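You operate a simulated robot arm through the tools that you are given. There is no shell and no other tool. Be economical: measure what you need, move in short steps, check, and stop when the job is done.

Carry out the task below with a simulated two-armed robot. There is one attempt and no reset: what you move stays moved.

JOB
Pick up the red cone from the packing table with one hand, pass it to the other hand and put it on the bay f shelf. Set down upright: cone.
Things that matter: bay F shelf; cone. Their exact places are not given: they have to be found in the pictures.

It is judged by the outcome, as a careful person would: the job done as asked, and still so three seconds after it is handed in. It fails if anything else is knocked over, pushed out of place, dropped, spilled or broken.

ROBOT AND FRAMES
Two 7-joint arms with two-finger grippers on one trunk, on a base that drives. Base frame: it is fixed to the floor where the robot stands at the start and does not move with it; the origin is under the middle of the robot, x ahead of it, y to its left, z up; the surface under the hand at the start is at about z = 840. Units: mm, rad, N and s.
The left shoulder is at the start at [60, 123, 945], the right one opposite. With the tool pointing down near the work surface each hand reaches from about 360 to 800 mm from the robot's upright axis, wherever it stands, measured 20 degrees to its own side. Places, roughly: bay F shelf [800, -1300, 800]. Payload 1.47 kg a hand.
The TCP of each hand is the grasp point between the finger pads, 16 mm short of the fingertips. In the tool frame z runs along the fingers and y along their closing line. The gripper opens to 87 mm. The gripper's body begins 55 mm behind the TCP.
Orientation is that of the tool frame in the base frame, as a unit quaternion [w, x, y, z]. With the fingers straight down and closing along the base's y, the tool's x points along the base's -x, its y along +y and its z along -z.

CONTROLS
- The arms move only by the tool arm_command. It takes "left_deltas", "right_deltas" or both (then of equal length, played together; a hand with none holds still); each is a list that holds one entry, the list of rows, each a list of 7 numbers: the finger opening in cm, from 0 to 8.7, then the shift along the tool's x, y, z in units of 20 mm (1.0 is 20 mm), then the turn, a rotation vector about the tool's x, y, z in units of 5 degrees (1.0 is 5 degrees). In form: [[[claw, x, y, z, rx, ry, rz], ...]]. A call has 1 to 8 rows; each row shifts and turns the commanded pose from where the row before left it, along the tool's axes as they then stand. A call with a number of a shift or a turn outside -1 to 1 is refused whole. Rows are played at 5 a second. More than 50 mm and 0.15 rad between two rows, or a gripper value outside its range, and nothing of the call is played. A pose out of reach is approached as far as the arm can. The call stops where the force on the tool passes 40 N (or 10 N more than at its start, if that is more) or the arm is blocked; 0.2 s more then pass. Each finger travels about 153 mm/s and halts on what it meets, pressing with about 22 N; the grip force reading is that of the motor and also rises with nothing between the fingers. The clock runs only during rows and for 0.2 s after the last one: add rows that do not move to give the fingers time. It gives the time, the measured TCP pose, the force on the tool (base axes), the opening and the grip force at its end, in the units of the frame above (readings bear some noise), with the torque about the TCP (base axes, N m) and any sound that the robot's microphone picked up.
- Cameras (640 x 400 px; columns grow to the right, rows downward): "scene" is now at [94.2, 17.9, 1512.2]; the picture's right is [0.22, -0.98, 0.00], its down [-0.62, -0.14, -0.77] and it looks along [0.75, 0.17, -0.64] (base axes); focal length 282 px, centre (320, 200). "left" rides on the left gripper at [73, -12, -90] in its tool frame; the picture's right is [0.16, 0.99, 0.00], its down [-0.72, 0.12, -0.68] and it looks along [-0.67, 0.11, 0.73] (tool axes); focal length 247 px, centre (320, 200). "right" rides on the right gripper at [73, 12, -90] in its tool frame; the picture's right is [-0.16, 0.99, 0.00], its down [-0.72, -0.12, -0.68] and it looks along [-0.67, -0.11, 0.73] (tool axes); focal length 247 px, centre (320, 200).
- camera(camera): a new picture of that camera. No time passes.
- move_column(by): slides the trunk up (or, below 0, down) by that many mm; the arms and the scene camera ride with it, the base frame stays. It gives what a move gives, with no picture.
- steer(legs): drives the robot by 1 to 6 legs, each [ahead, left, turn to the left] in mm, mm and rad, along the robot's own axes; the way and the turn of a leg run together, so that a leg with both is an arc; at most 1500 mm and 3.142 rad a leg. The arms and the cameras ride along, it lands a little off, and it stops where it bumps. It gives what a move gives.
- head_to(pan, tilt): turns the head with the scene camera to pan (to the left, within 2.094 rad either way) and tilt (down, from -0.506 to 1.204), counted from straight ahead of the robot. It gives what a move gives.
- pixel_to_xyz(camera, pixels): there is no depth. For up to 12 entries [column, row, z] of the newest picture of that camera ("zoom" is the newest enlarged one), the place [x, y] in the base frame at which the ray of that pixel passes the height z, good to about 3 mm. No time passes.
- zoom(camera, box): a new picture of the part [left, top, right, bottom] of that camera's present view, enlarged. No time passes.
- sign_off(): hands the job in; it is judged then, once.

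Keep the steps short. Do not move on a guess: measure, check each grasp and each placing, and mend mistakes. In all there are 80 turns and 58 pictures (those below and enlarged ones count). Leave the grippers open and the arms clear of the work at the hand-in unless told otherwise, and finish with a single line.

The tools are called as name(argument=value, ...) on one line, values as JSON. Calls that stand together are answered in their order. arm_command: Moves the arms, as the interface text tells. Its arguments: {"type":"object","properties":{"left_deltas":{"type":"array","items":{"type":"array","items":{"type":"array","items":{"type":"number"}}}},"right_deltas":{"type":"array","items":{"type":"array","items":{"type":"array","items":{"type":"number"}}}}},"required":[]} The other tools are called the same way: move_column (by) slides the trunk up or down; steer (legs) drives the base; head_to (pan, tilt) turns the head that bears the scene camera; camera (camera) takes a picture; pixel_to_xyz (camera, pixels) gives the place at which the rays of pixels pass given heights; zoom (camera, box) takes an enlarged picture of a part of a camera's view; sign_off () hands the job in.

At the start:

```text
time: 0.0
left_tcp_pos: [437.5, 383.8, 1122.8]
left_orientation: [0.0, 0.0, 1.0, 0.0]
left_force: [-0.1, -0.3, 0.4]
left_moment: [0.04, 0.0, 0.01]
left_width: 87.0
left_grip_force: 0.0
right_tcp_pos: [535.9, -26.0, 1128.3]
right_orientation: [0.0, 0.001, 1.0, 0.0]
right_force: [-0.4, 0.0, -0.4]
right_moment: [0.03, 0.01, 0.0]
right_width: 86.9
right_grip_force: 0.0
trunk travel left (down, up): [-100.0, 130.0]
robot x, y, heading: [2.0, -1.3, 0.001]
head pan, tilt: [0.22, 0.691]
```

scene: 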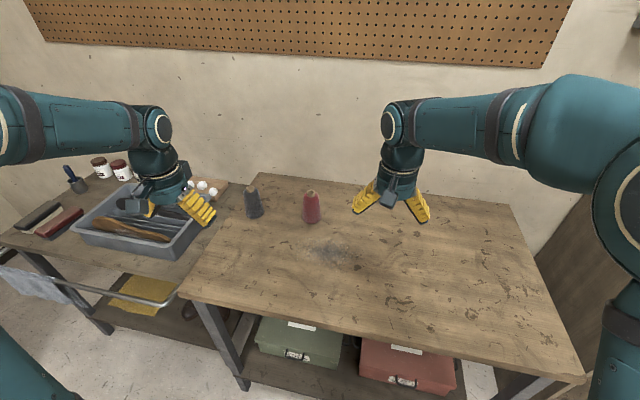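
right: 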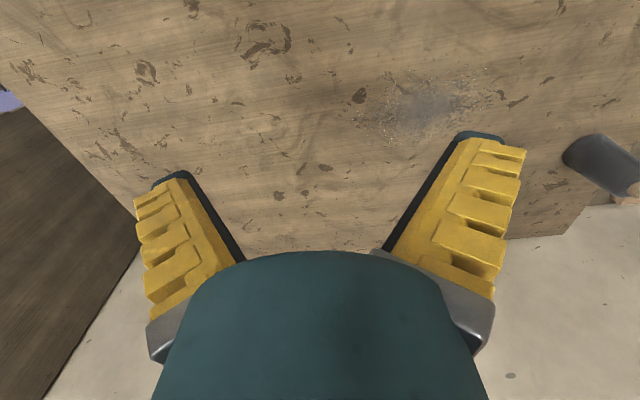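
left: 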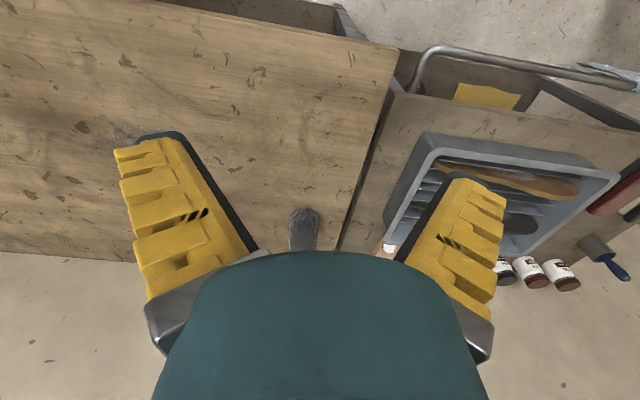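

The red cone stands near (311,207), with a dark one beside it at (253,203). I'll enlarge that part and find where the cone's base sits.

zoom(camera="scene", box=[230, 160, 390, 260])

pixel_to_xyz(camera="scene", pixels=[[312, 222, 840], [312, 190, 900], [312, 190, 920], [312, 190, 940], [253, 217, 840], [253, 190, 920], [180, 298, 840], [585, 378, 840], [510, 205, 840], [258, 173, 840]])

```text
4.00 times, centred on (310, 210) of scene
```

zoom: 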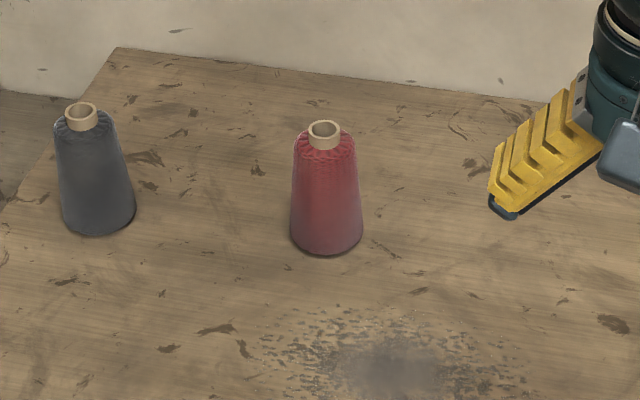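

```text
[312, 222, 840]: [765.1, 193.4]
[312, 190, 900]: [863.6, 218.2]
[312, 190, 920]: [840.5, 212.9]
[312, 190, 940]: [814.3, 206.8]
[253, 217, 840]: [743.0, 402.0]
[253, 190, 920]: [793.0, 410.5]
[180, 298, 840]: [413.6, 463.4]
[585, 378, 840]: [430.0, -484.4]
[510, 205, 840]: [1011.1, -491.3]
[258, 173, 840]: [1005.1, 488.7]
```

The red cone's centre is at about (793, 200). It's roughly 64 mm wide at the bottom, about 50 mm at the top and 115 mm tall. Next I'll turn the head to look for the bay F shelf.

head_to(pan=-1.0, tilt=0.5)

camera(camera="scene")

```text
time: 1.4
left_tcp_pos: [439.4, 383.5, 1121.6]
left_orientation: [0.0, 0.0, 1.0, 0.0]
left_force: [-0.5, -0.3, 0.0]
left_moment: [0.0, -0.03, -0.02]
left_width: 87.0
left_grip_force: 0.0
right_tcp_pos: [535.4, -25.8, 1127.6]
right_orientation: [0.0, -0.001, 1.0, 0.001]
right_force: [0.6, -0.3, 0.3]
right_moment: [-0.02, -0.01, -0.02]
right_width: 86.8
right_grip_force: 0.0
trunk travel left (down, up): [-100.0, 130.0]
robot x, y, heading: [-1.7, 0.5, -0.001]
head pan, tilt: [-1.0, 0.499]
```

```text
53 pictures are left
```

scene: 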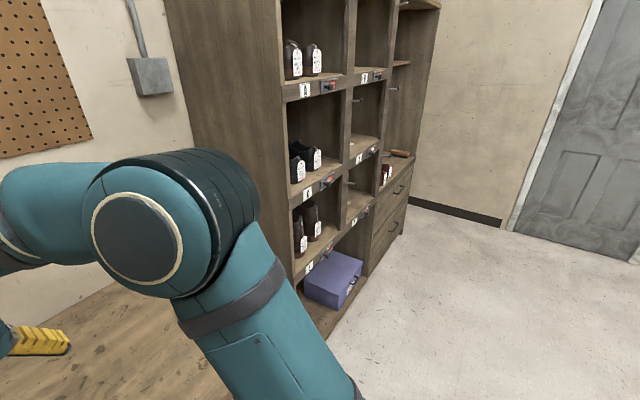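

A bay rack with labels is in view. I'll enlarge it to read them.

zoom(camera="scene", box=[270, 50, 430, 150])

zoom(camera="scene", box=[270, 140, 430, 240])

```text
4.00 times, centred on (350, 100) of scene
```

zoom: 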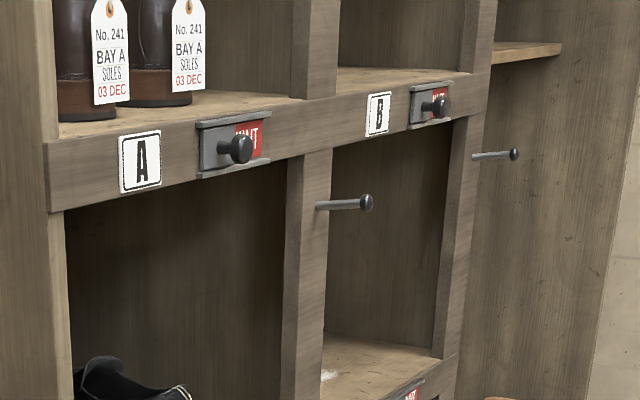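

```text
4.00 times, centred on (350, 190) of scene
```

zoom: 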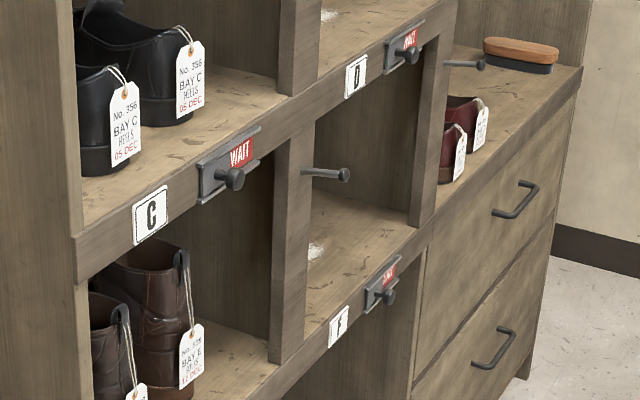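

The bays are labelled A and B on top, C and D in the middle, and E and F at the bottom. Bay F is the right-hand bottom one, with a peg on its left divider, and it's empty. I'll get its geometry from the picture.

pixel_to_xyz(camera="zoom", pixels=[[303, 342, 800], [418, 230, 800], [313, 190, 800], [408, 225, 800], [338, 325, 780], [80, 270, 800], [303, 342, 780], [418, 230, 780], [343, 174, 900], [318, 104, 1050], [425, 25, 1050]])

```text
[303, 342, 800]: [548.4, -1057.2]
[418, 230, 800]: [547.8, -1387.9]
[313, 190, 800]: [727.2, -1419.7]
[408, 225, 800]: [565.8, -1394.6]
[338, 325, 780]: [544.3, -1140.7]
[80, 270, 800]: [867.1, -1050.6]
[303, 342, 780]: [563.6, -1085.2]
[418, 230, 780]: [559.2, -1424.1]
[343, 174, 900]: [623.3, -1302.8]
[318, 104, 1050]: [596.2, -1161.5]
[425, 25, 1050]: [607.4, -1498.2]
```

Plan: the left hand picks the cone from above by its top, and the right hand takes it from the side, low down, then places it in bay F. The cone is just beyond the left hand's reach, so I'll drive 80 mm forward and look back at the table.

steer(legs=[[80, 0, 0]])

head_to(pan=0.2, tilt=0.75)

zoom(camera="scene", box=[240, 130, 400, 230])

```text
time: 2.5
left_tcp_pos: [517.9, 384.0, 1121.3]
left_orientation: [-0.001, 0.0, 1.0, 0.0]
left_force: [0.3, 0.5, 1.0]
left_moment: [0.03, 0.03, 0.0]
left_width: 86.9
left_grip_force: 0.1
right_tcp_pos: [617.0, -26.4, 1126.9]
right_orientation: [-0.001, -0.001, 1.0, 0.0]
right_force: [1.0, 0.7, -0.8]
right_moment: [-0.05, 0.06, -0.03]
right_width: 86.8
right_grip_force: 0.0
trunk travel left (down, up): [-100.0, 130.0]
robot x, y, heading: [81.1, 2.2, 0.0]
head pan, tilt: [-1.0, 0.499]
```

```text
time: 3.9
left_tcp_pos: [517.2, 383.8, 1121.9]
left_orientation: [0.0, 0.0, 1.0, 0.0]
left_force: [-0.2, -0.3, 0.9]
left_moment: [0.03, -0.02, -0.02]
left_width: 86.8
left_grip_force: 0.1
right_tcp_pos: [615.5, -25.9, 1126.8]
right_orientation: [0.0, 0.0, 1.0, -0.001]
right_force: [0.2, -0.5, -0.2]
right_moment: [-0.03, 0.02, -0.02]
right_width: 86.9
right_grip_force: 0.2
trunk travel left (down, up): [-100.0, 130.0]
robot x, y, heading: [79.6, -0.8, -0.001]
head pan, tilt: [0.201, 0.75]
```

```text
4.00 times, centred on (320, 180) of scene
```

zoom: 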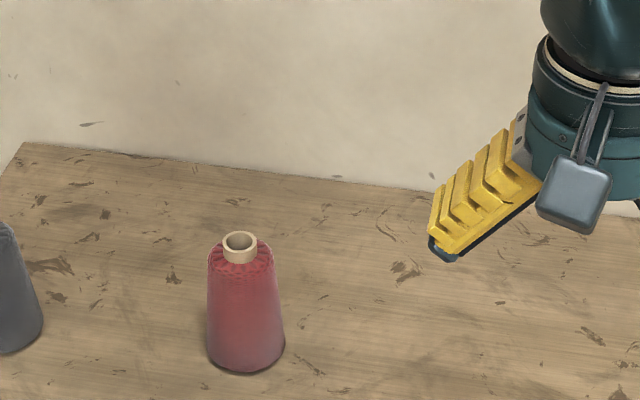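

Next I'll measure the cone from this view: the front of its base at (245,374) and its top ring at (240,247).

pixel_to_xyz(camera="zoom", pixels=[[245, 374, 840], [207, 350, 840], [286, 347, 840], [240, 241, 940], [240, 241, 950], [240, 241, 960], [222, 241, 950], [259, 241, 950], [208, 258, 940], [273, 258, 940]])

```text
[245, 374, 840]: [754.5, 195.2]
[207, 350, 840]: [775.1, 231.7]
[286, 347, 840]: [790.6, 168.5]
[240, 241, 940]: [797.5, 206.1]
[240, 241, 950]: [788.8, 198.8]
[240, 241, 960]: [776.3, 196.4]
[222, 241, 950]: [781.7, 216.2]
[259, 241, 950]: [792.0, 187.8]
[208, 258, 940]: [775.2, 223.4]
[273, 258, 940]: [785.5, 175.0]
```

The cone's centre is about (786, 200). Its base is 64 mm across, its body top is near z 935 and its tube top near 950. I'll move the left hand over it while turning 90° so the fingers close along x, and ease the right hand out to the right.

arm_command(left_deltas=[[[8.7, -0.747, -0.511, 0, 0, 0, 1], [8.7, -0.789, -0.444, 0, 0, 0, 1], [8.7, -0.824, -0.374, 0, 0, 0, 1], [8.7, -0.854, -0.3, 0, 0, 0, 1], [8.7, -0.877, -0.225, 0, 0, 0, 1], [8.7, -0.893, -0.147, 0, 0, 0, 1], [8.7, -0.902, -0.069, 0, 0, 0, 1], [8.7, -0.905, 0.01, 0, 0, 0, 1]]], right_deltas=[[[8.7, 0, -0.7, 0, 0, 0, 0], [8.7, 0, -0.7, 0, 0, 0, 0], [8.7, 0, -0.7, 0, 0, 0, 0], [8.7, 0, -0.7, 0, 0, 0, 0], [8.7, 0, -0.7, 0, 0, 0, 0], [8.7, 0, -0.7, 0, 0, 0, 0], [8.7, 0, -0.7, 0, 0, 0, 0], [8.7, 0, -0.7, 0, 0, 0, 0]]])

arm_command(left_deltas=[[[8.7, -0.901, 0.089, 0, 0, 0, 1], [8.7, -0.89, 0.167, 0, 0, 0, 1], [8.7, -0.872, 0.244, 0, 0, 0, 1], [8.7, -0.847, 0.319, 0, 0, 0, 1], [8.7, -0.816, 0.391, 0, 0, 0, 1], [8.7, -0.779, 0.461, 0, 0, 0, 1], [8.7, -0.736, 0.527, 0, 0, 0, 1], [8.7, -0.687, 0.588, 0, 0, 0, 1]]])

arm_command(left_deltas=[[[8.7, -0.633, 0.647, 0, 0, 0, 1], [8.7, -0.574, 0.7, 0, 0, 0, 1], [8.7, 0, 0, 0, 0, 0, 0]]])

camera(camera="scene")

```text
time: 5.7
left_tcp_pos: [638.0, 301.4, 1123.6]
left_orientation: [0.0, 0.343, 0.939, 0.0]
left_force: [0.6, 0.0, -0.5]
left_moment: [0.04, 0.0, 0.0]
left_width: 87.2
left_grip_force: 0.1
right_tcp_pos: [616.8, -138.1, 1128.2]
right_orientation: [0.0, -0.001, 1.0, -0.001]
right_force: [-0.6, -1.2, 0.4]
right_moment: [-0.02, 0.04, 0.01]
right_width: 87.1
right_grip_force: 0.0
trunk travel left (down, up): [-100.0, 130.0]
robot x, y, heading: [78.9, -4.9, -0.002]
head pan, tilt: [0.201, 0.75]
```

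```text
time: 7.5
left_tcp_pos: [756.2, 219.4, 1121.4]
left_orientation: [0.0, 0.643, 0.766, 0.0]
left_force: [0.3, -0.4, 0.1]
left_moment: [0.01, 0.01, 0.0]
left_width: 87.1
left_grip_force: 0.0
right_tcp_pos: [615.6, -137.3, 1129.8]
right_orientation: [0.0, 0.001, 1.0, 0.0]
right_force: [-0.1, -0.4, 0.3]
right_moment: [0.01, 0.0, -0.02]
right_width: 87.1
right_grip_force: 0.1
trunk travel left (down, up): [-100.0, 130.0]
robot x, y, heading: [77.1, -2.3, -0.003]
head pan, tilt: [0.201, 0.75]
```

```text
time: 8.3
left_tcp_pos: [787.0, 198.5, 1122.0]
left_orientation: [0.0, 0.708, 0.706, 0.0]
left_force: [0.2, 0.8, -0.3]
left_moment: [0.0, 0.0, -0.01]
left_width: 87.0
left_grip_force: 0.1
right_tcp_pos: [615.2, -138.1, 1129.6]
right_orientation: [0.0, 0.001, 1.0, 0.0]
right_force: [0.2, 0.5, -0.8]
right_moment: [-0.01, -0.01, 0.01]
right_width: 86.8
right_grip_force: 0.0
trunk travel left (down, up): [-100.0, 130.0]
robot x, y, heading: [80.2, -2.4, 0.0]
head pan, tilt: [0.201, 0.75]
```

```text
49 pictures are left
```

scene: 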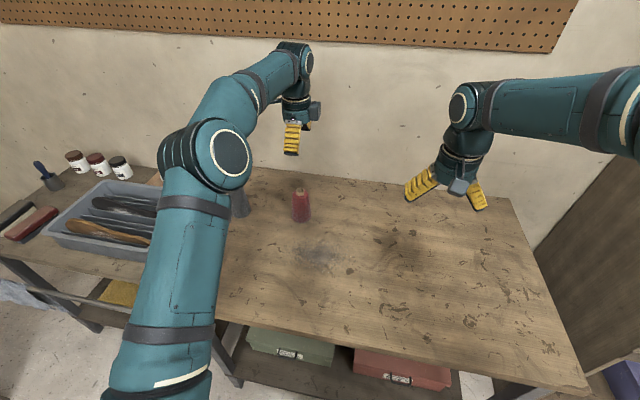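

The left hand reads as being over the cone. I'll check with its own camera.

camera(camera="left")

zoom(camera="scene", box=[220, 40, 380, 240])

```text
48 pictures are left
```

left: 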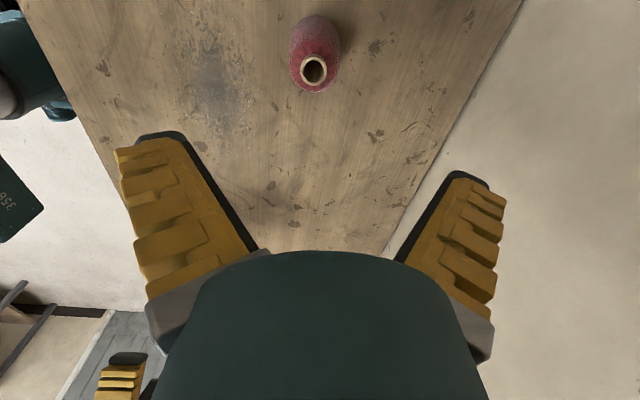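

```text
2.00 times, centred on (300, 140) of scene
```

zoom: 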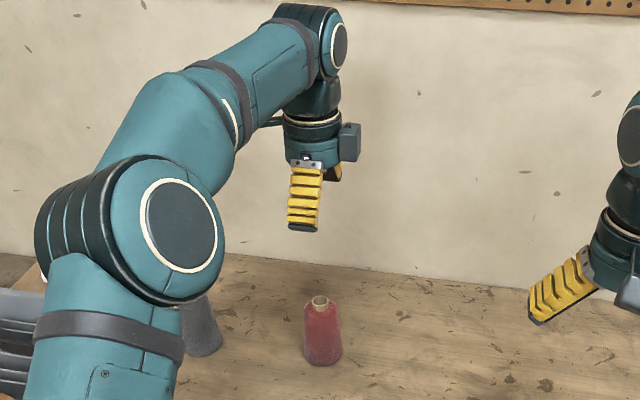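

pixel_to_xyz(camera="left", pixels=[[313, 70, 950], [313, 70, 955], [313, 70, 945]])

```text
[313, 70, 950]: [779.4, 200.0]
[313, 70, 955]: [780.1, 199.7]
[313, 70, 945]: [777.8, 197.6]
```

The wrist camera puts the tube at (780, 200), so I'll aim for x 783. Next I'll go down 160 mm and then look again.

arm_command(left_deltas=[[[8.7, 0, -0.2, 1, 0, 0, 0], [8.7, 0, 0, 1, 0, 0, 0], [8.7, 0, 0, 1, 0, 0, 0], [8.7, 0, 0, 1, 0, 0, 0], [8.7, 0, 0, 1, 0, 0, 0], [8.7, 0, 0, 1, 0, 0, 0], [8.7, 0, 0, 1, 0, 0, 0], [8.7, 0, 0, 0, 0, 0, 0]]])

camera(camera="left")

zoom(camera="scene", box=[220, 120, 380, 220])

```text
time: 10.1
left_tcp_pos: [781.3, 200.0, 982.0]
left_orientation: [0.001, 0.707, 0.707, 0.0]
left_force: [0.2, 0.8, 0.1]
left_moment: [0.02, 0.0, 0.02]
left_width: 87.0
left_grip_force: 0.1
right_tcp_pos: [615.7, -138.2, 1129.3]
right_orientation: [0.0, 0.0, 1.0, 0.0]
right_force: [0.9, 0.9, 0.8]
right_moment: [-0.05, 0.03, 0.01]
right_width: 86.9
right_grip_force: 0.0
trunk travel left (down, up): [-100.0, 130.0]
robot x, y, heading: [79.0, 1.8, 0.001]
head pan, tilt: [0.201, 0.75]
```

```text
46 pictures are left
```

left: 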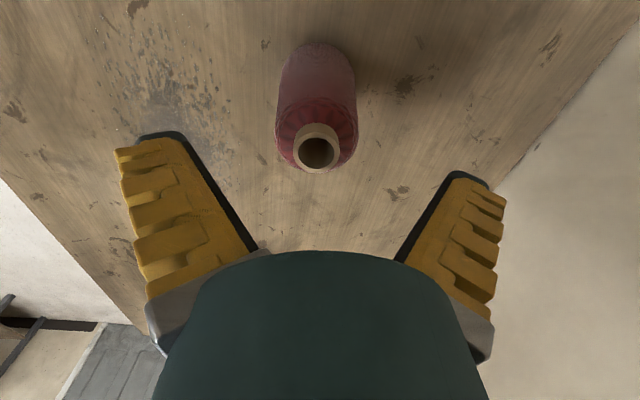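

```text
4.00 times, centred on (300, 170) of scene
```

zoom: 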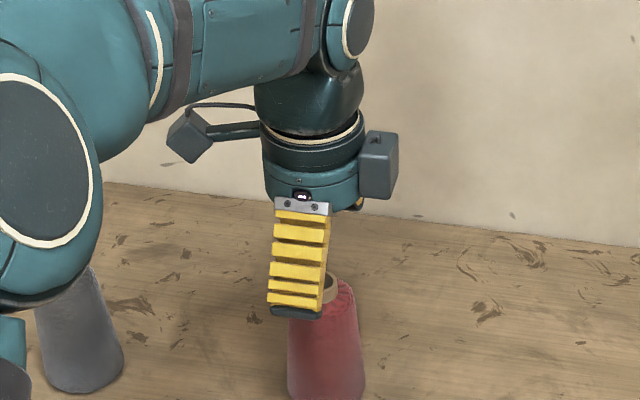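

pixel_to_xyz(camera="left", pixels=[[317, 149, 950], [317, 149, 945]])

camera(camera="scene")

```text
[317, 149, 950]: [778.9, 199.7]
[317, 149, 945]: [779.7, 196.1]
```

```text
44 pictures are left
```

scene: 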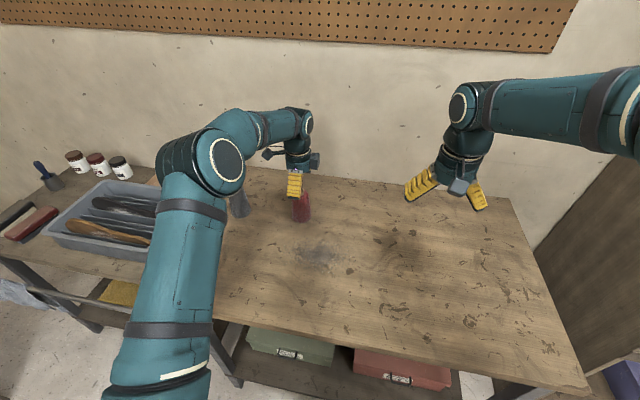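

It's centred at (780, 199), so I'll go down 62 mm with the fingers straddling the cone's top and then close.

arm_command(left_deltas=[[[8.7, 0, -0.05, 1, 0, 0, 0], [8.7, 0, 0, 1, 0, 0, 0], [8.7, 0, 0, 1, 0, 0, 0], [8.7, 0, 0, 0.1, 0, 0, 0], [8.7, 0, 0, 0, 0, 0, 0]]])

zoom(camera="scene", box=[220, 140, 380, 240])

```text
time: 11.3
left_tcp_pos: [781.5, 200.8, 920.6]
left_orientation: [0.0, 0.707, 0.707, 0.0]
left_force: [-0.6, 0.1, -0.4]
left_moment: [-0.06, 0.02, -0.01]
left_width: 86.9
left_grip_force: 0.1
right_tcp_pos: [615.7, -137.7, 1128.4]
right_orientation: [0.0, -0.001, 1.0, 0.0]
right_force: [0.1, 0.6, -0.7]
right_moment: [0.0, -0.01, -0.02]
right_width: 87.0
right_grip_force: 0.1
trunk travel left (down, up): [-100.0, 130.0]
robot x, y, heading: [77.0, -0.1, 0.001]
head pan, tilt: [0.201, 0.75]
```

```text
4.00 times, centred on (300, 190) of scene
```

zoom: 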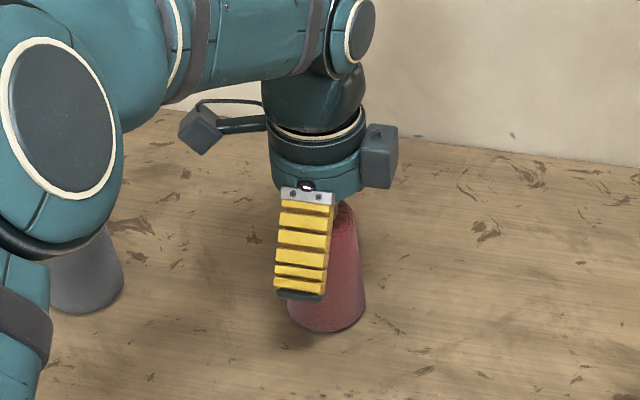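

The fingers straddle the cone, with tips near z 904. Close now.

arm_command(left_deltas=[[[4, 0, 0, 0, 0, 0, 0], [3, 0, 0, 0, 0, 0, 0], [2.5, 0, 0, 0, 0, 0, 0], [2.5, 0, 0, 0, 0, 0, 0]]])

```text
time: 12.3
left_tcp_pos: [781.3, 200.8, 921.3]
left_orientation: [0.0, 0.707, 0.707, 0.0]
left_force: [0.3, 0.5, 1.0]
left_moment: [-0.01, -0.06, 0.01]
left_width: 48.8
left_grip_force: 21.5
right_tcp_pos: [616.7, -138.3, 1128.3]
right_orientation: [0.0, 0.0, 1.0, 0.0]
right_force: [0.2, 0.6, -0.1]
right_moment: [-0.03, -0.01, 0.03]
right_width: 86.8
right_grip_force: 0.1
trunk travel left (down, up): [-100.0, 130.0]
robot x, y, heading: [81.9, -1.1, -0.0]
head pan, tilt: [0.201, 0.75]
```

It's holding at 48.8 mm and 21 N. Lift 140 mm straight up.

arm_command(left_deltas=[[[2.5, 0, 0, -0.3, 0, 0, 0], [2.5, 0, 0, -0.7, 0, 0, 0], [2.5, 0, 0, -1, 0, 0, 0], [2.5, 0, 0, -1, 0, 0, 0], [2.5, 0, 0, -1, 0, 0, 0], [2.5, 0, 0, -1, 0, 0, 0], [2.5, 0, 0, -1, 0, 0, 0], [2.5, 0, 0, -1, 0, 0, 0]]])

camera(camera="scene")

```text
time: 14.1
left_tcp_pos: [781.3, 200.1, 1062.6]
left_orientation: [0.0, 0.708, 0.707, 0.0]
left_force: [0.5, -0.5, -2.2]
left_moment: [0.02, 0.01, -0.01]
left_width: 48.8
left_grip_force: 21.8
right_tcp_pos: [615.5, -137.6, 1128.8]
right_orientation: [0.001, 0.0, 1.0, -0.001]
right_force: [-0.7, 0.6, -0.5]
right_moment: [-0.01, -0.04, 0.01]
right_width: 87.1
right_grip_force: 0.0
trunk travel left (down, up): [-100.0, 130.0]
robot x, y, heading: [81.2, -1.1, 0.001]
head pan, tilt: [0.201, 0.75]
```

```text
42 pictures are left
```

scene: 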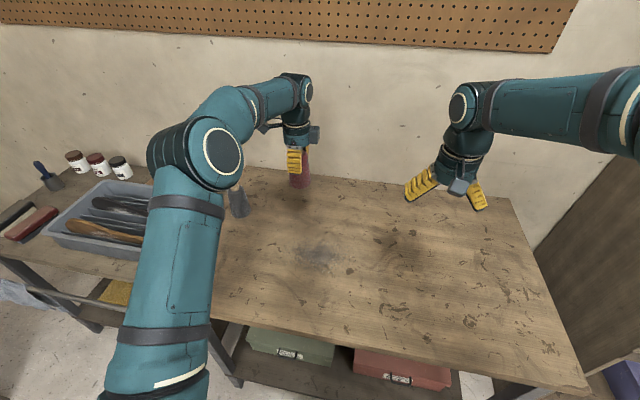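

The cone came up with the hand. For the handover I'll turn the left hand back so it closes along y and bring the cone to about (680, -20). At the same time the right hand pitches to point forward and 25° down, staying clear at y -138.

arm_command(left_deltas=[[[2.5, -0.61, -0.28, -0.16, 0, 0, -1], [2.5, -0.583, -0.332, -0.16, 0, 0, -1], [2.5, -0.552, -0.382, -0.16, 0, 0, -1], [2.5, -0.517, -0.428, -0.16, 0, 0, -1], [2.5, -0.478, -0.472, -0.16, 0, 0, -1], [2.5, -0.434, -0.512, -0.16, 0, 0, -1]]], right_deltas=[[[8.7, 0.27, 0, 0.21, 0, -1, 0], [8.7, 0.287, 0, 0.186, 0, -1, 0], [8.7, 0.302, 0, 0.16, 0, -1, 0], [8.7, 0.315, 0, 0.133, 0, -1, 0], [8.7, 0.326, 0, 0.105, 0, -1, 0], [8.7, 0.333, 0, 0.076, 0, -1, 0]]])

arm_command(left_deltas=[[[2.5, -0.388, -0.547, -0.16, 0, 0, -1], [2.5, -0.339, -0.579, -0.16, 0, 0, -1], [2.5, -0.287, -0.607, -0.16, 0, 0, -1], [2.5, -0.233, -0.629, -0.16, 0, 0, -1], [2.5, -0.178, -0.647, -0.16, 0, 0, -1], [2.5, -0.121, -0.66, -0.16, 0, 0, -1], [2.5, -0.063, -0.668, -0.16, 0, 0, -1]]], right_deltas=[[[8.7, 0.339, 0, 0.047, 0, -1, 0], [8.7, 0.342, 0, 0.017, 0, -1, 0], [8.7, 0.342, 0, -0.013, 0, -1, 0], [8.7, 0.339, 0, -0.042, 0, -1, 0], [8.7, 0.334, 0, -0.072, 0, -1, 0], [8.7, 0.327, 0, -0.101, 0, -1, 0], [8.7, 0.317, 0, -0.129, 0, -1, 0]]])

camera(camera="scene")

```text
time: 15.5
left_tcp_pos: [747.8, 127.0, 1082.4]
left_orientation: [0.0, 0.499, 0.866, 0.0]
left_force: [0.0, 0.0, -1.7]
left_moment: [0.02, 0.01, -0.02]
left_width: 48.8
left_grip_force: 22.1
right_tcp_pos: [584.4, -137.6, 1103.2]
right_orientation: [0.26, -0.001, 0.966, 0.001]
right_force: [0.1, -0.5, -0.3]
right_moment: [-0.01, 0.02, 0.06]
right_width: 87.1
right_grip_force: 0.1
trunk travel left (down, up): [-100.0, 130.0]
robot x, y, heading: [77.8, -2.5, -0.001]
head pan, tilt: [0.201, 0.75]
```

```text
time: 17.1
left_tcp_pos: [708.4, 39.9, 1101.2]
left_orientation: [0.0, 0.216, 0.976, -0.001]
left_force: [-0.7, 0.4, -2.5]
left_moment: [-0.01, 0.02, 0.03]
left_width: 48.6
left_grip_force: 22.1
right_tcp_pos: [576.3, -131.5, 1081.3]
right_orientation: [0.537, 0.0, 0.843, 0.001]
right_force: [-1.2, -0.1, 0.3]
right_moment: [-0.02, -0.03, -0.02]
right_width: 87.0
right_grip_force: 0.2
right hand out of reach, approached as far as the arm can: row 6, 7
trunk travel left (down, up): [-100.0, 130.0]
robot x, y, heading: [79.1, 1.2, -0.002]
head pan, tilt: [0.201, 0.75]
```

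```text
41 pictures are left
```

scene: 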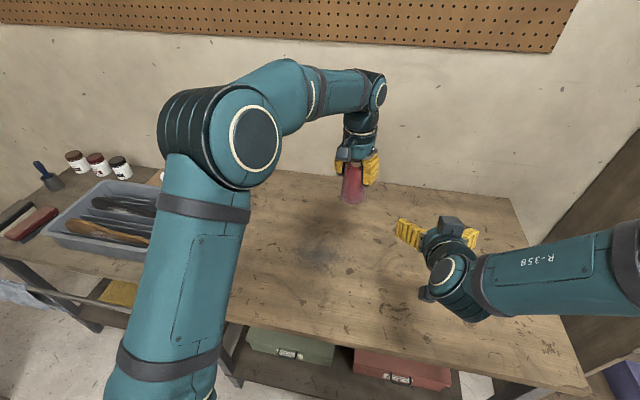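

The right hand reached its pitch, but it's too close to the body to hold that position. I'll hold the handover further out, at about (740, -30), so the left finishes its turn and the right moves forward 60 mm.

arm_command(left_deltas=[[[2.5, -0.586, -0.499, -0.19, 0, 0, -1], [2.5, -0.54, -0.549, -0.19, 0, 0, -1], [2.5, -0.49, -0.593, -0.19, 0, 0, -1], [2.5, -0.437, -0.634, -0.19, 0, 0, -1], [2.5, -0.38, -0.669, -0.19, 0, 0, -1], [2.5, 0, 0, 0, 0, 0, 0]]], right_deltas=[[[8.7, -0.423, 0, 0.906, 0, 0, 0], [8.7, -0.423, 0, 0.906, 0, 0, 0], [8.7, -0.423, 0, 0.906, 0, 0, 0], [8.7, 0, 0, 0, 0, 0, 0], [8.7, 0, 0, 0, 0, 0, 0], [8.7, 0, 0, 0, 0, 0, 0]]])

camera(camera="right")

zoom(camera="scene", box=[300, 80, 540, 320])

```text
time: 18.5
left_tcp_pos: [739.9, -29.3, 1120.0]
left_orientation: [-0.001, -0.001, 1.0, 0.0]
left_force: [0.3, 0.1, -2.0]
left_moment: [-0.02, 0.02, 0.01]
left_width: 48.7
left_grip_force: 21.9
right_tcp_pos: [636.1, -130.4, 1080.4]
right_orientation: [0.537, -0.001, 0.844, 0.001]
right_force: [0.2, -0.3, 0.6]
right_moment: [0.0, 0.04, 0.0]
right_width: 87.1
right_grip_force: 0.0
trunk travel left (down, up): [-100.0, 130.0]
robot x, y, heading: [78.5, 2.5, -0.004]
head pan, tilt: [0.201, 0.75]
```

```text
40 pictures are left
```

right: 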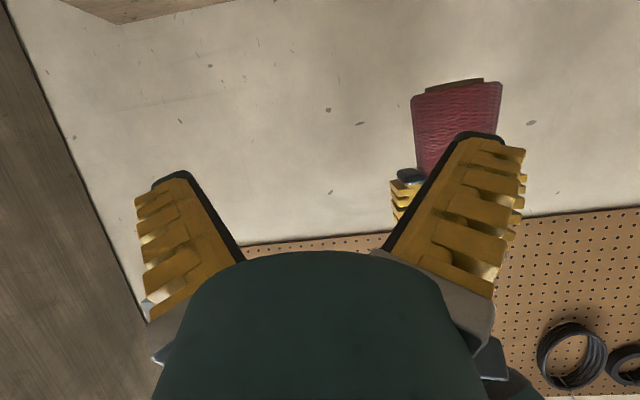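

```text
1.67 times, centred on (420, 200) of scene
```

zoom: 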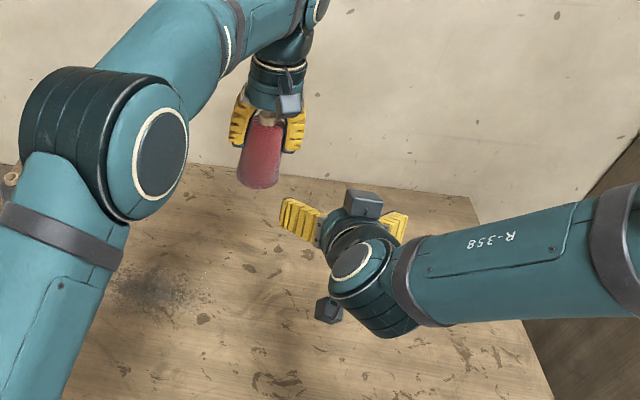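

The right hand is at (636, -130, 1080) and the cone is held at (740, -29) with its base near z 1039. I'll shift the right hand sideways to y -30, still clear of the cone.

arm_command(right_deltas=[[[8.7, 0.27, 0.84, 0.127, 0, 0, 0], [8.7, 0, 0.84, 0, 0, 0, 0], [8.7, 0, 0.84, 0, 0, 0, 0], [8.7, 0, 0.84, 0, 0, 0, 0], [8.7, 0, 0.84, 0, 0, 0, 0], [8.7, 0, 0.84, 0, 0, 0, 0], [8.7, 0, 0, 0, 0, 0, 0]]])

camera(camera="right")

zoom(camera="scene", box=[300, 80, 540, 320])

```text
time: 20.1
left_tcp_pos: [741.6, -29.3, 1121.6]
left_orientation: [0.0, 0.001, 1.0, 0.0]
left_force: [-0.3, 0.3, -1.6]
left_moment: [0.01, -0.05, 0.01]
left_width: 48.5
left_grip_force: 22.2
right_tcp_pos: [636.9, -31.1, 1076.9]
right_orientation: [0.537, 0.0, 0.844, 0.0]
right_force: [0.2, -0.1, -0.8]
right_moment: [-0.01, 0.03, 0.01]
right_width: 86.9
right_grip_force: 0.0
trunk travel left (down, up): [-100.0, 130.0]
robot x, y, heading: [78.4, 0.1, -0.002]
head pan, tilt: [0.201, 0.75]
```

```text
38 pictures are left
```

right: 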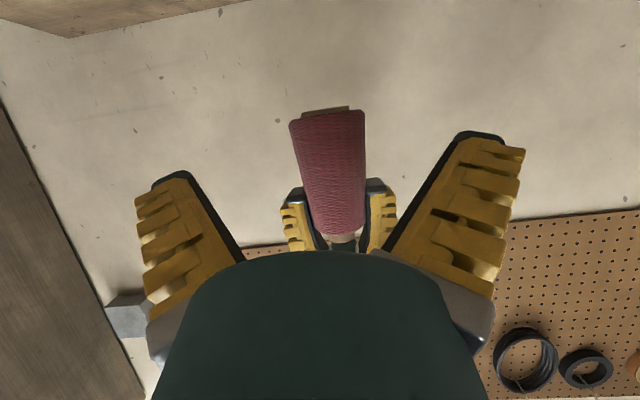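

```text
1.67 times, centred on (420, 200) of scene
```

zoom: 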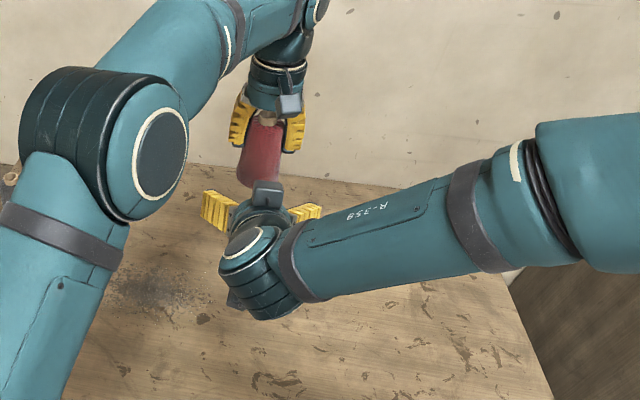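

The cone lies between the right fingers. Before moving in I'll check its base height from the right camera, using the base pixels (330,115).

pixel_to_xyz(camera="right", pixels=[[291, 124, 1030], [291, 124, 1040], [365, 113, 1030], [365, 113, 1040], [328, 120, 1035], [328, 120, 1040], [328, 120, 1045], [345, 236, 1120]])

```text
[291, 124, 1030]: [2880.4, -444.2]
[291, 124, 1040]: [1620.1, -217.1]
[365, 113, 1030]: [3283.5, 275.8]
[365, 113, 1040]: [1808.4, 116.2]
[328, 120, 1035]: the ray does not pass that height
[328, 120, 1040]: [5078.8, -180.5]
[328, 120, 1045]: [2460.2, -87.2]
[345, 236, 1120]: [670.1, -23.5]
```

The base works out near z 1045, about 32 mm below the right TCP, so the right fingers will pass under the left fingertips at 1105. I'll advance 80 mm horizontally and look.

arm_command(right_deltas=[[[8.7, -0.423, 0.05, 0.906, 0, 0, 0], [8.7, -0.423, 0, 0.906, 0, 0, 0], [8.7, -0.423, 0, 0.906, 0, 0, 0], [8.7, -0.423, 0, 0.906, 0, 0, 0], [8.7, 0, 0, 0, 0, 0, 0]]])

camera(camera="right")

zoom(camera="scene", box=[340, 90, 500, 190])

```text
time: 21.3
left_tcp_pos: [741.0, -29.3, 1121.4]
left_orientation: [0.001, 0.001, 1.0, 0.0]
left_force: [0.6, 0.8, -1.4]
left_moment: [-0.01, 0.02, -0.02]
left_width: 48.4
left_grip_force: 21.7
right_tcp_pos: [715.9, -32.2, 1076.3]
right_orientation: [0.536, 0.0, 0.844, 0.0]
right_force: [-0.3, -0.2, -0.7]
right_moment: [0.01, -0.01, -0.04]
right_width: 86.7
right_grip_force: 0.1
trunk travel left (down, up): [-100.0, 130.0]
robot x, y, heading: [79.4, 0.9, 0.002]
head pan, tilt: [0.201, 0.75]
```

```text
36 pictures are left
```

right: 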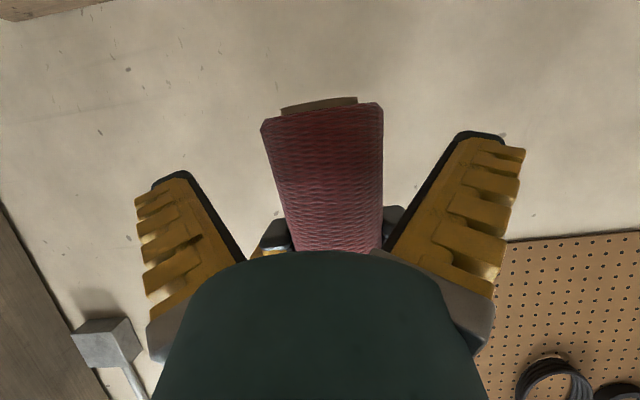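

```text
4.00 times, centred on (420, 140) of scene
```

zoom: 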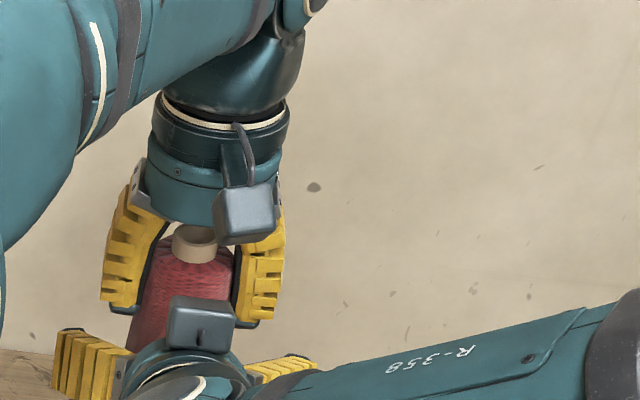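

Everything is clear so far: the right hand's box is below the left camera, and the cone sits between the fingers. I'll advance the last 20 mm.

arm_command(right_deltas=[[[8.7, -0.212, 0.05, 0.453, 0, 0, 0], [8.7, -0.212, 0.05, 0.453, 0, 0, 0], [8.7, 0, 0, 0, 0, 0, 0]]])

camera(camera="right")

zoom(camera="scene", box=[340, 90, 500, 190])

```text
time: 22.1
left_tcp_pos: [739.9, -28.6, 1120.8]
left_orientation: [0.0, 0.0, 1.0, 0.0]
left_force: [-0.5, -0.7, -1.9]
left_moment: [0.0, -0.03, -0.02]
left_width: 48.7
left_grip_force: 21.8
right_tcp_pos: [735.4, -28.7, 1076.3]
right_orientation: [0.538, 0.0, 0.843, 0.0]
right_force: [-0.6, 0.5, -0.1]
right_moment: [-0.01, 0.02, 0.01]
right_width: 86.9
right_grip_force: 0.0
trunk travel left (down, up): [-100.0, 130.0]
robot x, y, heading: [75.8, -0.1, 0.004]
head pan, tilt: [0.201, 0.75]
```

```text
34 pictures are left
```

right: 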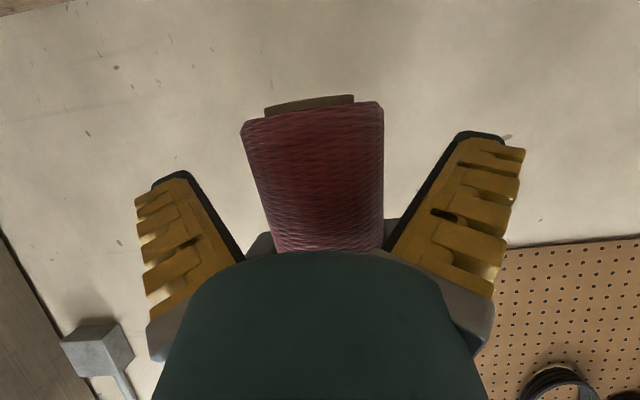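

```text
4.00 times, centred on (420, 140) of scene
```

zoom: 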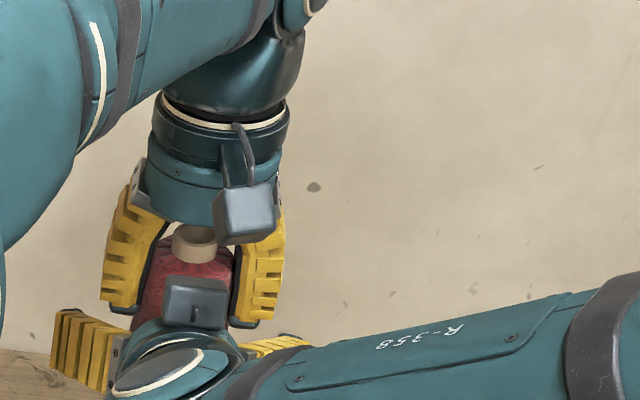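

The hands are aligned at y -28.7 and -28.6. Close the right hand on the lower part of the cone.

arm_command(right_deltas=[[[7, 0, 0, 0, 0, 0, 0], [6, 0, 0, 0, 0, 0, 0], [5, 0, 0, 0, 0, 0, 0], [4, 0, 0, 0, 0, 0, 0], [3.5, 0, 0, 0, 0, 0, 0], [3.5, 0, 0, 0, 0, 0, 0]]])

camera(camera="right")

```text
time: 23.5
left_tcp_pos: [740.5, -28.2, 1121.0]
left_orientation: [0.0, 0.0, 1.0, 0.0]
left_force: [3.2, -1.4, -2.6]
left_moment: [-0.03, -0.09, -0.06]
left_width: 48.6
left_grip_force: 22.4
right_tcp_pos: [735.2, -27.9, 1076.8]
right_orientation: [0.537, 0.0, 0.843, 0.0]
right_force: [-2.7, 1.4, 0.7]
right_moment: [-0.02, -0.06, 0.05]
right_width: 54.2
right_grip_force: 22.3
trunk travel left (down, up): [-100.0, 130.0]
robot x, y, heading: [79.5, 1.6, 0.002]
head pan, tilt: [0.201, 0.75]
```

```text
32 pictures are left
```

right: 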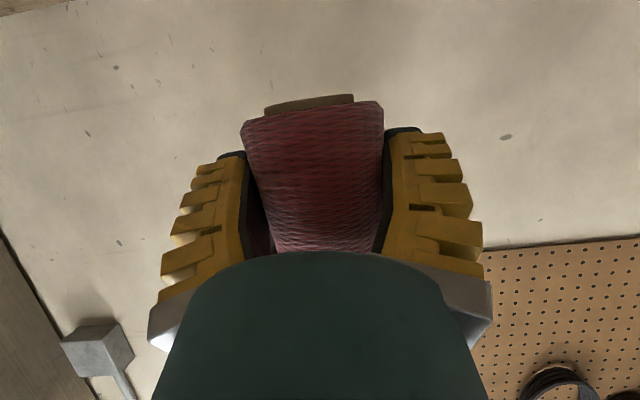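

The right hand holds at 54.2 mm and 22 N. Open the left hand and check the cone stays.

arm_command(left_deltas=[[[5.5, 0, 0, 0, 0, 0, 0], [7, 0, 0, 0, 0, 0, 0], [8.2, 0, 0, 0, 0, 0, 0], [8.2, 0, 0, 0, 0, 0, 0]]], right_deltas=[[[3, 0, 0, 0, 0, 0, 0], [3, 0, 0, 0, 0, 0, 0], [3, 0, 0, 0, 0, 0, 0], [3, 0, 0, 0, 0, 0, 0]]])

zoom(camera="scene", box=[340, 90, 500, 190])

```text
time: 24.5
left_tcp_pos: [740.5, -27.9, 1120.9]
left_orientation: [0.0, -0.001, 1.0, 0.0]
left_force: [0.7, 0.0, 0.6]
left_moment: [0.01, -0.03, -0.01]
left_width: 83.2
left_grip_force: 0.4
right_tcp_pos: [735.5, -28.3, 1076.7]
right_orientation: [0.537, -0.001, 0.844, 0.001]
right_force: [0.0, 0.8, 0.5]
right_moment: [-0.02, -0.01, 0.01]
right_width: 54.0
right_grip_force: 23.1
trunk travel left (down, up): [-100.0, 130.0]
robot x, y, heading: [75.5, 1.8, 0.004]
head pan, tilt: [0.201, 0.75]
```

```text
4.00 times, centred on (420, 140) of scene
```

zoom: 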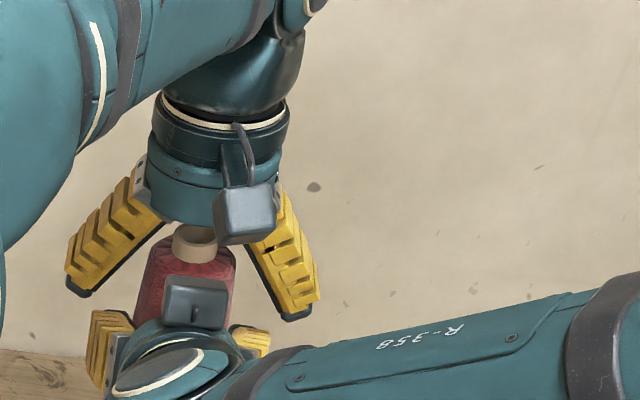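

The left hand is open and the cone hasn't moved. Raise the left hand straight up 140 mm, clear of the cone.

arm_command(left_deltas=[[[8.2, 0, 0, -0.5, 0, 0, 0], [8.2, 0, 0, -0.8, 0, 0, 0], [8.2, 0, 0, -1, 0, 0, 0], [8.2, 0, 0, -1, 0, 0, 0], [8.2, 0, 0, -1, 0, 0, 0], [8.2, 0, 0, -1, 0, 0, 0], [8.2, 0, 0, -1, 0, 0, 0], [8.2, 0, 0, -0.7, 0, 0, 0]]])

camera(camera="scene")

```text
time: 26.3
left_tcp_pos: [722.3, -22.5, 1243.6]
left_orientation: [0.0, 0.0, 1.0, 0.0]
left_force: [0.4, 0.2, 0.4]
left_moment: [0.0, -0.01, 0.0]
left_width: 83.3
left_grip_force: 1.0
left hand out of reach, approached as far as the arm can: row 6, 7, 8
right_tcp_pos: [735.5, -29.3, 1076.8]
right_orientation: [0.537, 0.0, 0.843, 0.0]
right_force: [-0.3, 0.2, 0.7]
right_moment: [-0.01, 0.03, 0.04]
right_width: 53.9
right_grip_force: 22.0
trunk travel left (down, up): [-100.0, 130.0]
robot x, y, heading: [81.6, 0.5, 0.005]
head pan, tilt: [0.201, 0.75]
```

```text
30 pictures are left
```

scene: 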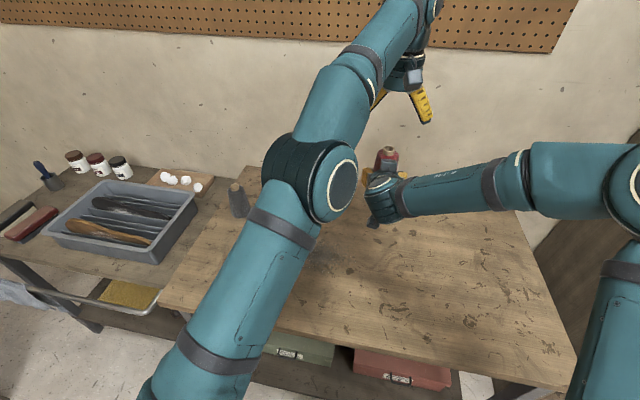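

The left hand is above the cone (tips about 1228, cone top about 1157). I'll bring it back and to the left, out of the way.

arm_command(left_deltas=[[[8.2, 0.6, 1, 0, 0, 0, 0], [8.2, 0.7, 1, 0, 0, 0, 0], [8.2, 0.8, 1, 0, 0, 0, 0], [8.2, 0.8, 1, 0, 0, 0, 0], [8.2, 0.8, 1, 0.2, 0, 0, 0], [8.2, 0.8, 1, 0.4, 0, 0, 0], [8.2, 0.8, 1, 0.4, 0, 0, 0], [8.2, 0.8, 1, 0.4, 0, 0, 0]]])

arm_command(left_deltas=[[[8.2, 0.9, 1, 0.4, 0, 0, 0], [8.2, 0.9, 1, 0.4, 0, 0, 0], [8.2, 0.9, 1, 0.4, 0, 0, 0], [8.2, 0.9, 1, 0.4, 0, 0, 0], [8.2, 0.9, 1, 0.4, 0, 0, 0], [8.2, 0.9, 1, 0.4, 0, 0, 0]]])

steer(legs=[[-330, 0, 0]])

head_to(pan=-0.9, tilt=0.5)

camera(camera="scene")

```text
time: 28.1
left_tcp_pos: [600.6, 137.9, 1215.1]
left_orientation: [0.0, 0.0, 1.0, 0.0]
left_force: [-0.2, 0.8, 0.0]
left_moment: [0.0, -0.01, -0.01]
left_width: 83.3
left_grip_force: 0.5
right_tcp_pos: [737.3, -28.1, 1075.8]
right_orientation: [0.537, -0.001, 0.843, 0.001]
right_force: [-0.4, 0.7, 0.4]
right_moment: [0.01, 0.01, 0.01]
right_width: 54.3
right_grip_force: 22.3
trunk travel left (down, up): [-100.0, 130.0]
robot x, y, heading: [79.0, 2.9, -0.0]
head pan, tilt: [0.201, 0.75]
```

```text
time: 29.5
left_tcp_pos: [491.3, 257.3, 1167.9]
left_orientation: [0.0, 0.0, 1.0, 0.0]
left_force: [-0.3, -0.9, 0.2]
left_moment: [-0.03, -0.02, -0.02]
left_width: 83.2
left_grip_force: 0.6
right_tcp_pos: [735.4, -28.6, 1076.2]
right_orientation: [0.537, 0.0, 0.843, 0.0]
right_force: [0.3, -0.1, 0.2]
right_moment: [0.01, -0.01, -0.03]
right_width: 53.9
right_grip_force: 22.0
trunk travel left (down, up): [-100.0, 130.0]
robot x, y, heading: [78.6, 0.5, -0.003]
head pan, tilt: [0.201, 0.75]
```

```text
time: 31.6
left_tcp_pos: [171.1, 256.7, 1168.1]
left_orientation: [0.0, 0.0, 1.0, 0.0]
left_force: [-0.9, -0.2, -0.2]
left_moment: [-0.01, -0.04, 0.01]
left_width: 83.2
left_grip_force: 0.7
right_tcp_pos: [415.5, -28.1, 1076.0]
right_orientation: [0.538, -0.001, 0.843, 0.0]
right_force: [-0.3, 0.3, 0.8]
right_moment: [0.02, 0.01, 0.0]
right_width: 53.8
right_grip_force: 22.8
trunk travel left (down, up): [-100.0, 130.0]
robot x, y, heading: [-238.5, 1.4, -0.001]
head pan, tilt: [0.201, 0.75]
```

```text
time: 32.9
left_tcp_pos: [171.1, 257.0, 1167.8]
left_orientation: [0.0, -0.001, 1.0, 0.0]
left_force: [-0.5, 0.2, 0.1]
left_moment: [0.01, -0.02, 0.04]
left_width: 83.4
left_grip_force: 0.6
right_tcp_pos: [416.1, -28.2, 1076.0]
right_orientation: [0.537, -0.001, 0.844, 0.001]
right_force: [-0.5, 0.9, 0.7]
right_moment: [-0.01, 0.02, -0.02]
right_width: 54.0
right_grip_force: 22.3
trunk travel left (down, up): [-100.0, 130.0]
robot x, y, heading: [-239.8, 0.7, -0.001]
head pan, tilt: [-0.901, 0.499]
```

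```text
29 pictures are left
```

scene: 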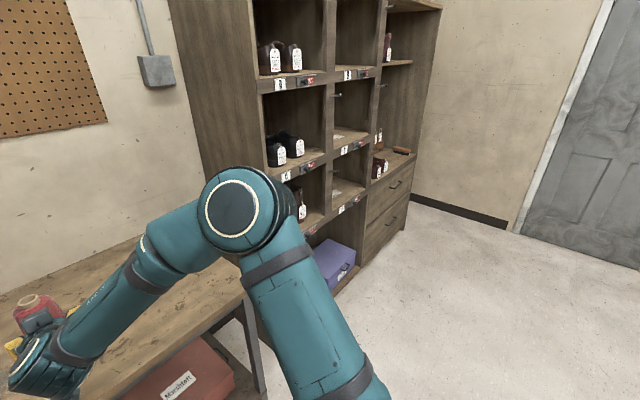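

The floor to the right is clear and the cone is steady. I'll drive to the right, in line with the rack, backing up another 80 mm.

steer(legs=[[-80, 0, 0], [0, -1130, 0]])

head_to(pan=-0.15, tilt=0.6)

camera(camera="scene")

```text
time: 43.8
left_tcp_pos: [93.6, -878.6, 1167.0]
left_orientation: [-0.001, -0.001, 1.0, 0.0]
left_force: [0.1, 1.1, 0.5]
left_moment: [0.0, 0.0, -0.02]
left_width: 83.6
left_grip_force: 1.0
right_tcp_pos: [336.7, -1164.5, 1074.7]
right_orientation: [0.537, 0.001, 0.844, -0.001]
right_force: [0.2, -0.7, -1.5]
right_moment: [-0.03, 0.02, 0.02]
right_width: 53.6
right_grip_force: 22.4
trunk travel left (down, up): [-100.0, 130.0]
robot x, y, heading: [-321.1, -1135.4, 0.005]
head pan, tilt: [-0.901, 0.499]
```

```text
time: 44.9
left_tcp_pos: [92.7, -879.9, 1166.9]
left_orientation: [-0.001, 0.0, 1.0, 0.0]
left_force: [-0.2, -0.5, -0.1]
left_moment: [-0.03, 0.02, 0.03]
left_width: 83.2
left_grip_force: 1.4
right_tcp_pos: [335.6, -1165.4, 1076.6]
right_orientation: [0.537, 0.0, 0.843, 0.0]
right_force: [0.1, -0.5, -2.0]
right_moment: [-0.04, 0.04, 0.01]
right_width: 53.2
right_grip_force: 21.9
trunk travel left (down, up): [-100.0, 130.0]
robot x, y, heading: [-316.2, -1140.0, -0.001]
head pan, tilt: [-0.15, 0.6]
```

```text
28 pictures are left
```

scene: 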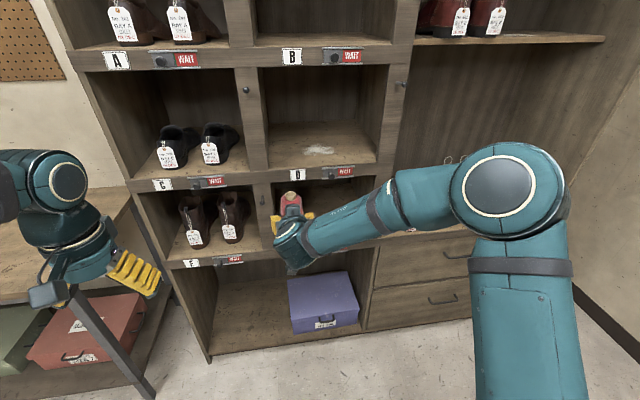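

The right grip width has crept from 54.2 to 53.2 mm. I'll check for slip with the right camera, and also zoom in on bay F.

camera(camera="right")

zoom(camera="scene", box=[180, 160, 380, 285])

```text
27 pictures are left
```

right: 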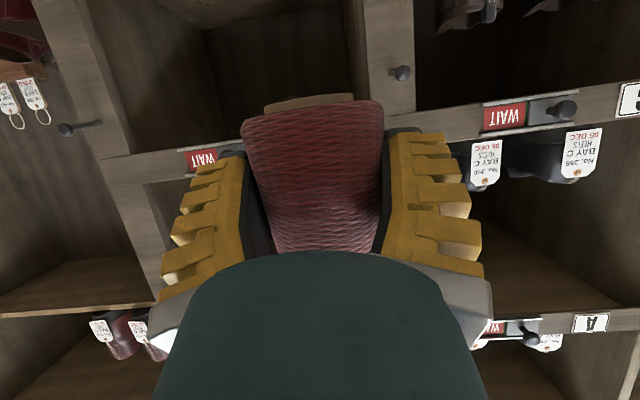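

```text
3.20 times, centred on (280, 222) of scene
```

zoom: 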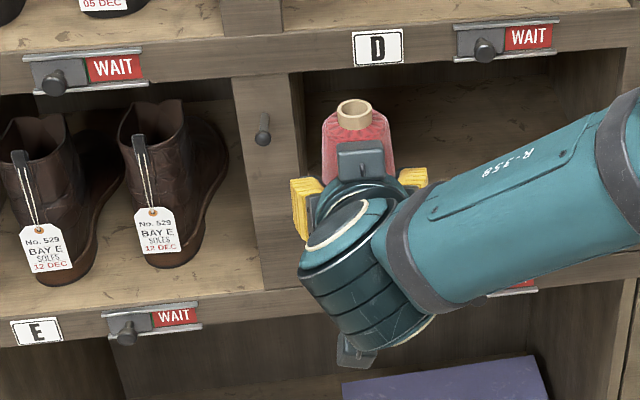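

No slip: the cone base is at the same pixels as before. Now I'll find the shelf's height and front plane by comparing rays of the same features with the earlier view.

pixel_to_xyz(camera="zoom", pixels=[[302, 287, 800], [302, 287, 780], [302, 287, 760], [302, 287, 820], [378, 47, 1050], [378, 47, 1000], [36, 331, 780], [632, 245, 780], [518, 287, 780]])

```text
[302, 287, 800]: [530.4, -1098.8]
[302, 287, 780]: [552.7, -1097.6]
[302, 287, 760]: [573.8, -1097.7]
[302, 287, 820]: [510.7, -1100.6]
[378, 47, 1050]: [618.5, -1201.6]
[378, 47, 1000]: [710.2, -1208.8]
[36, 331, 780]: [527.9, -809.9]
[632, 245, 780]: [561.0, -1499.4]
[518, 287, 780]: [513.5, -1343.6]
```

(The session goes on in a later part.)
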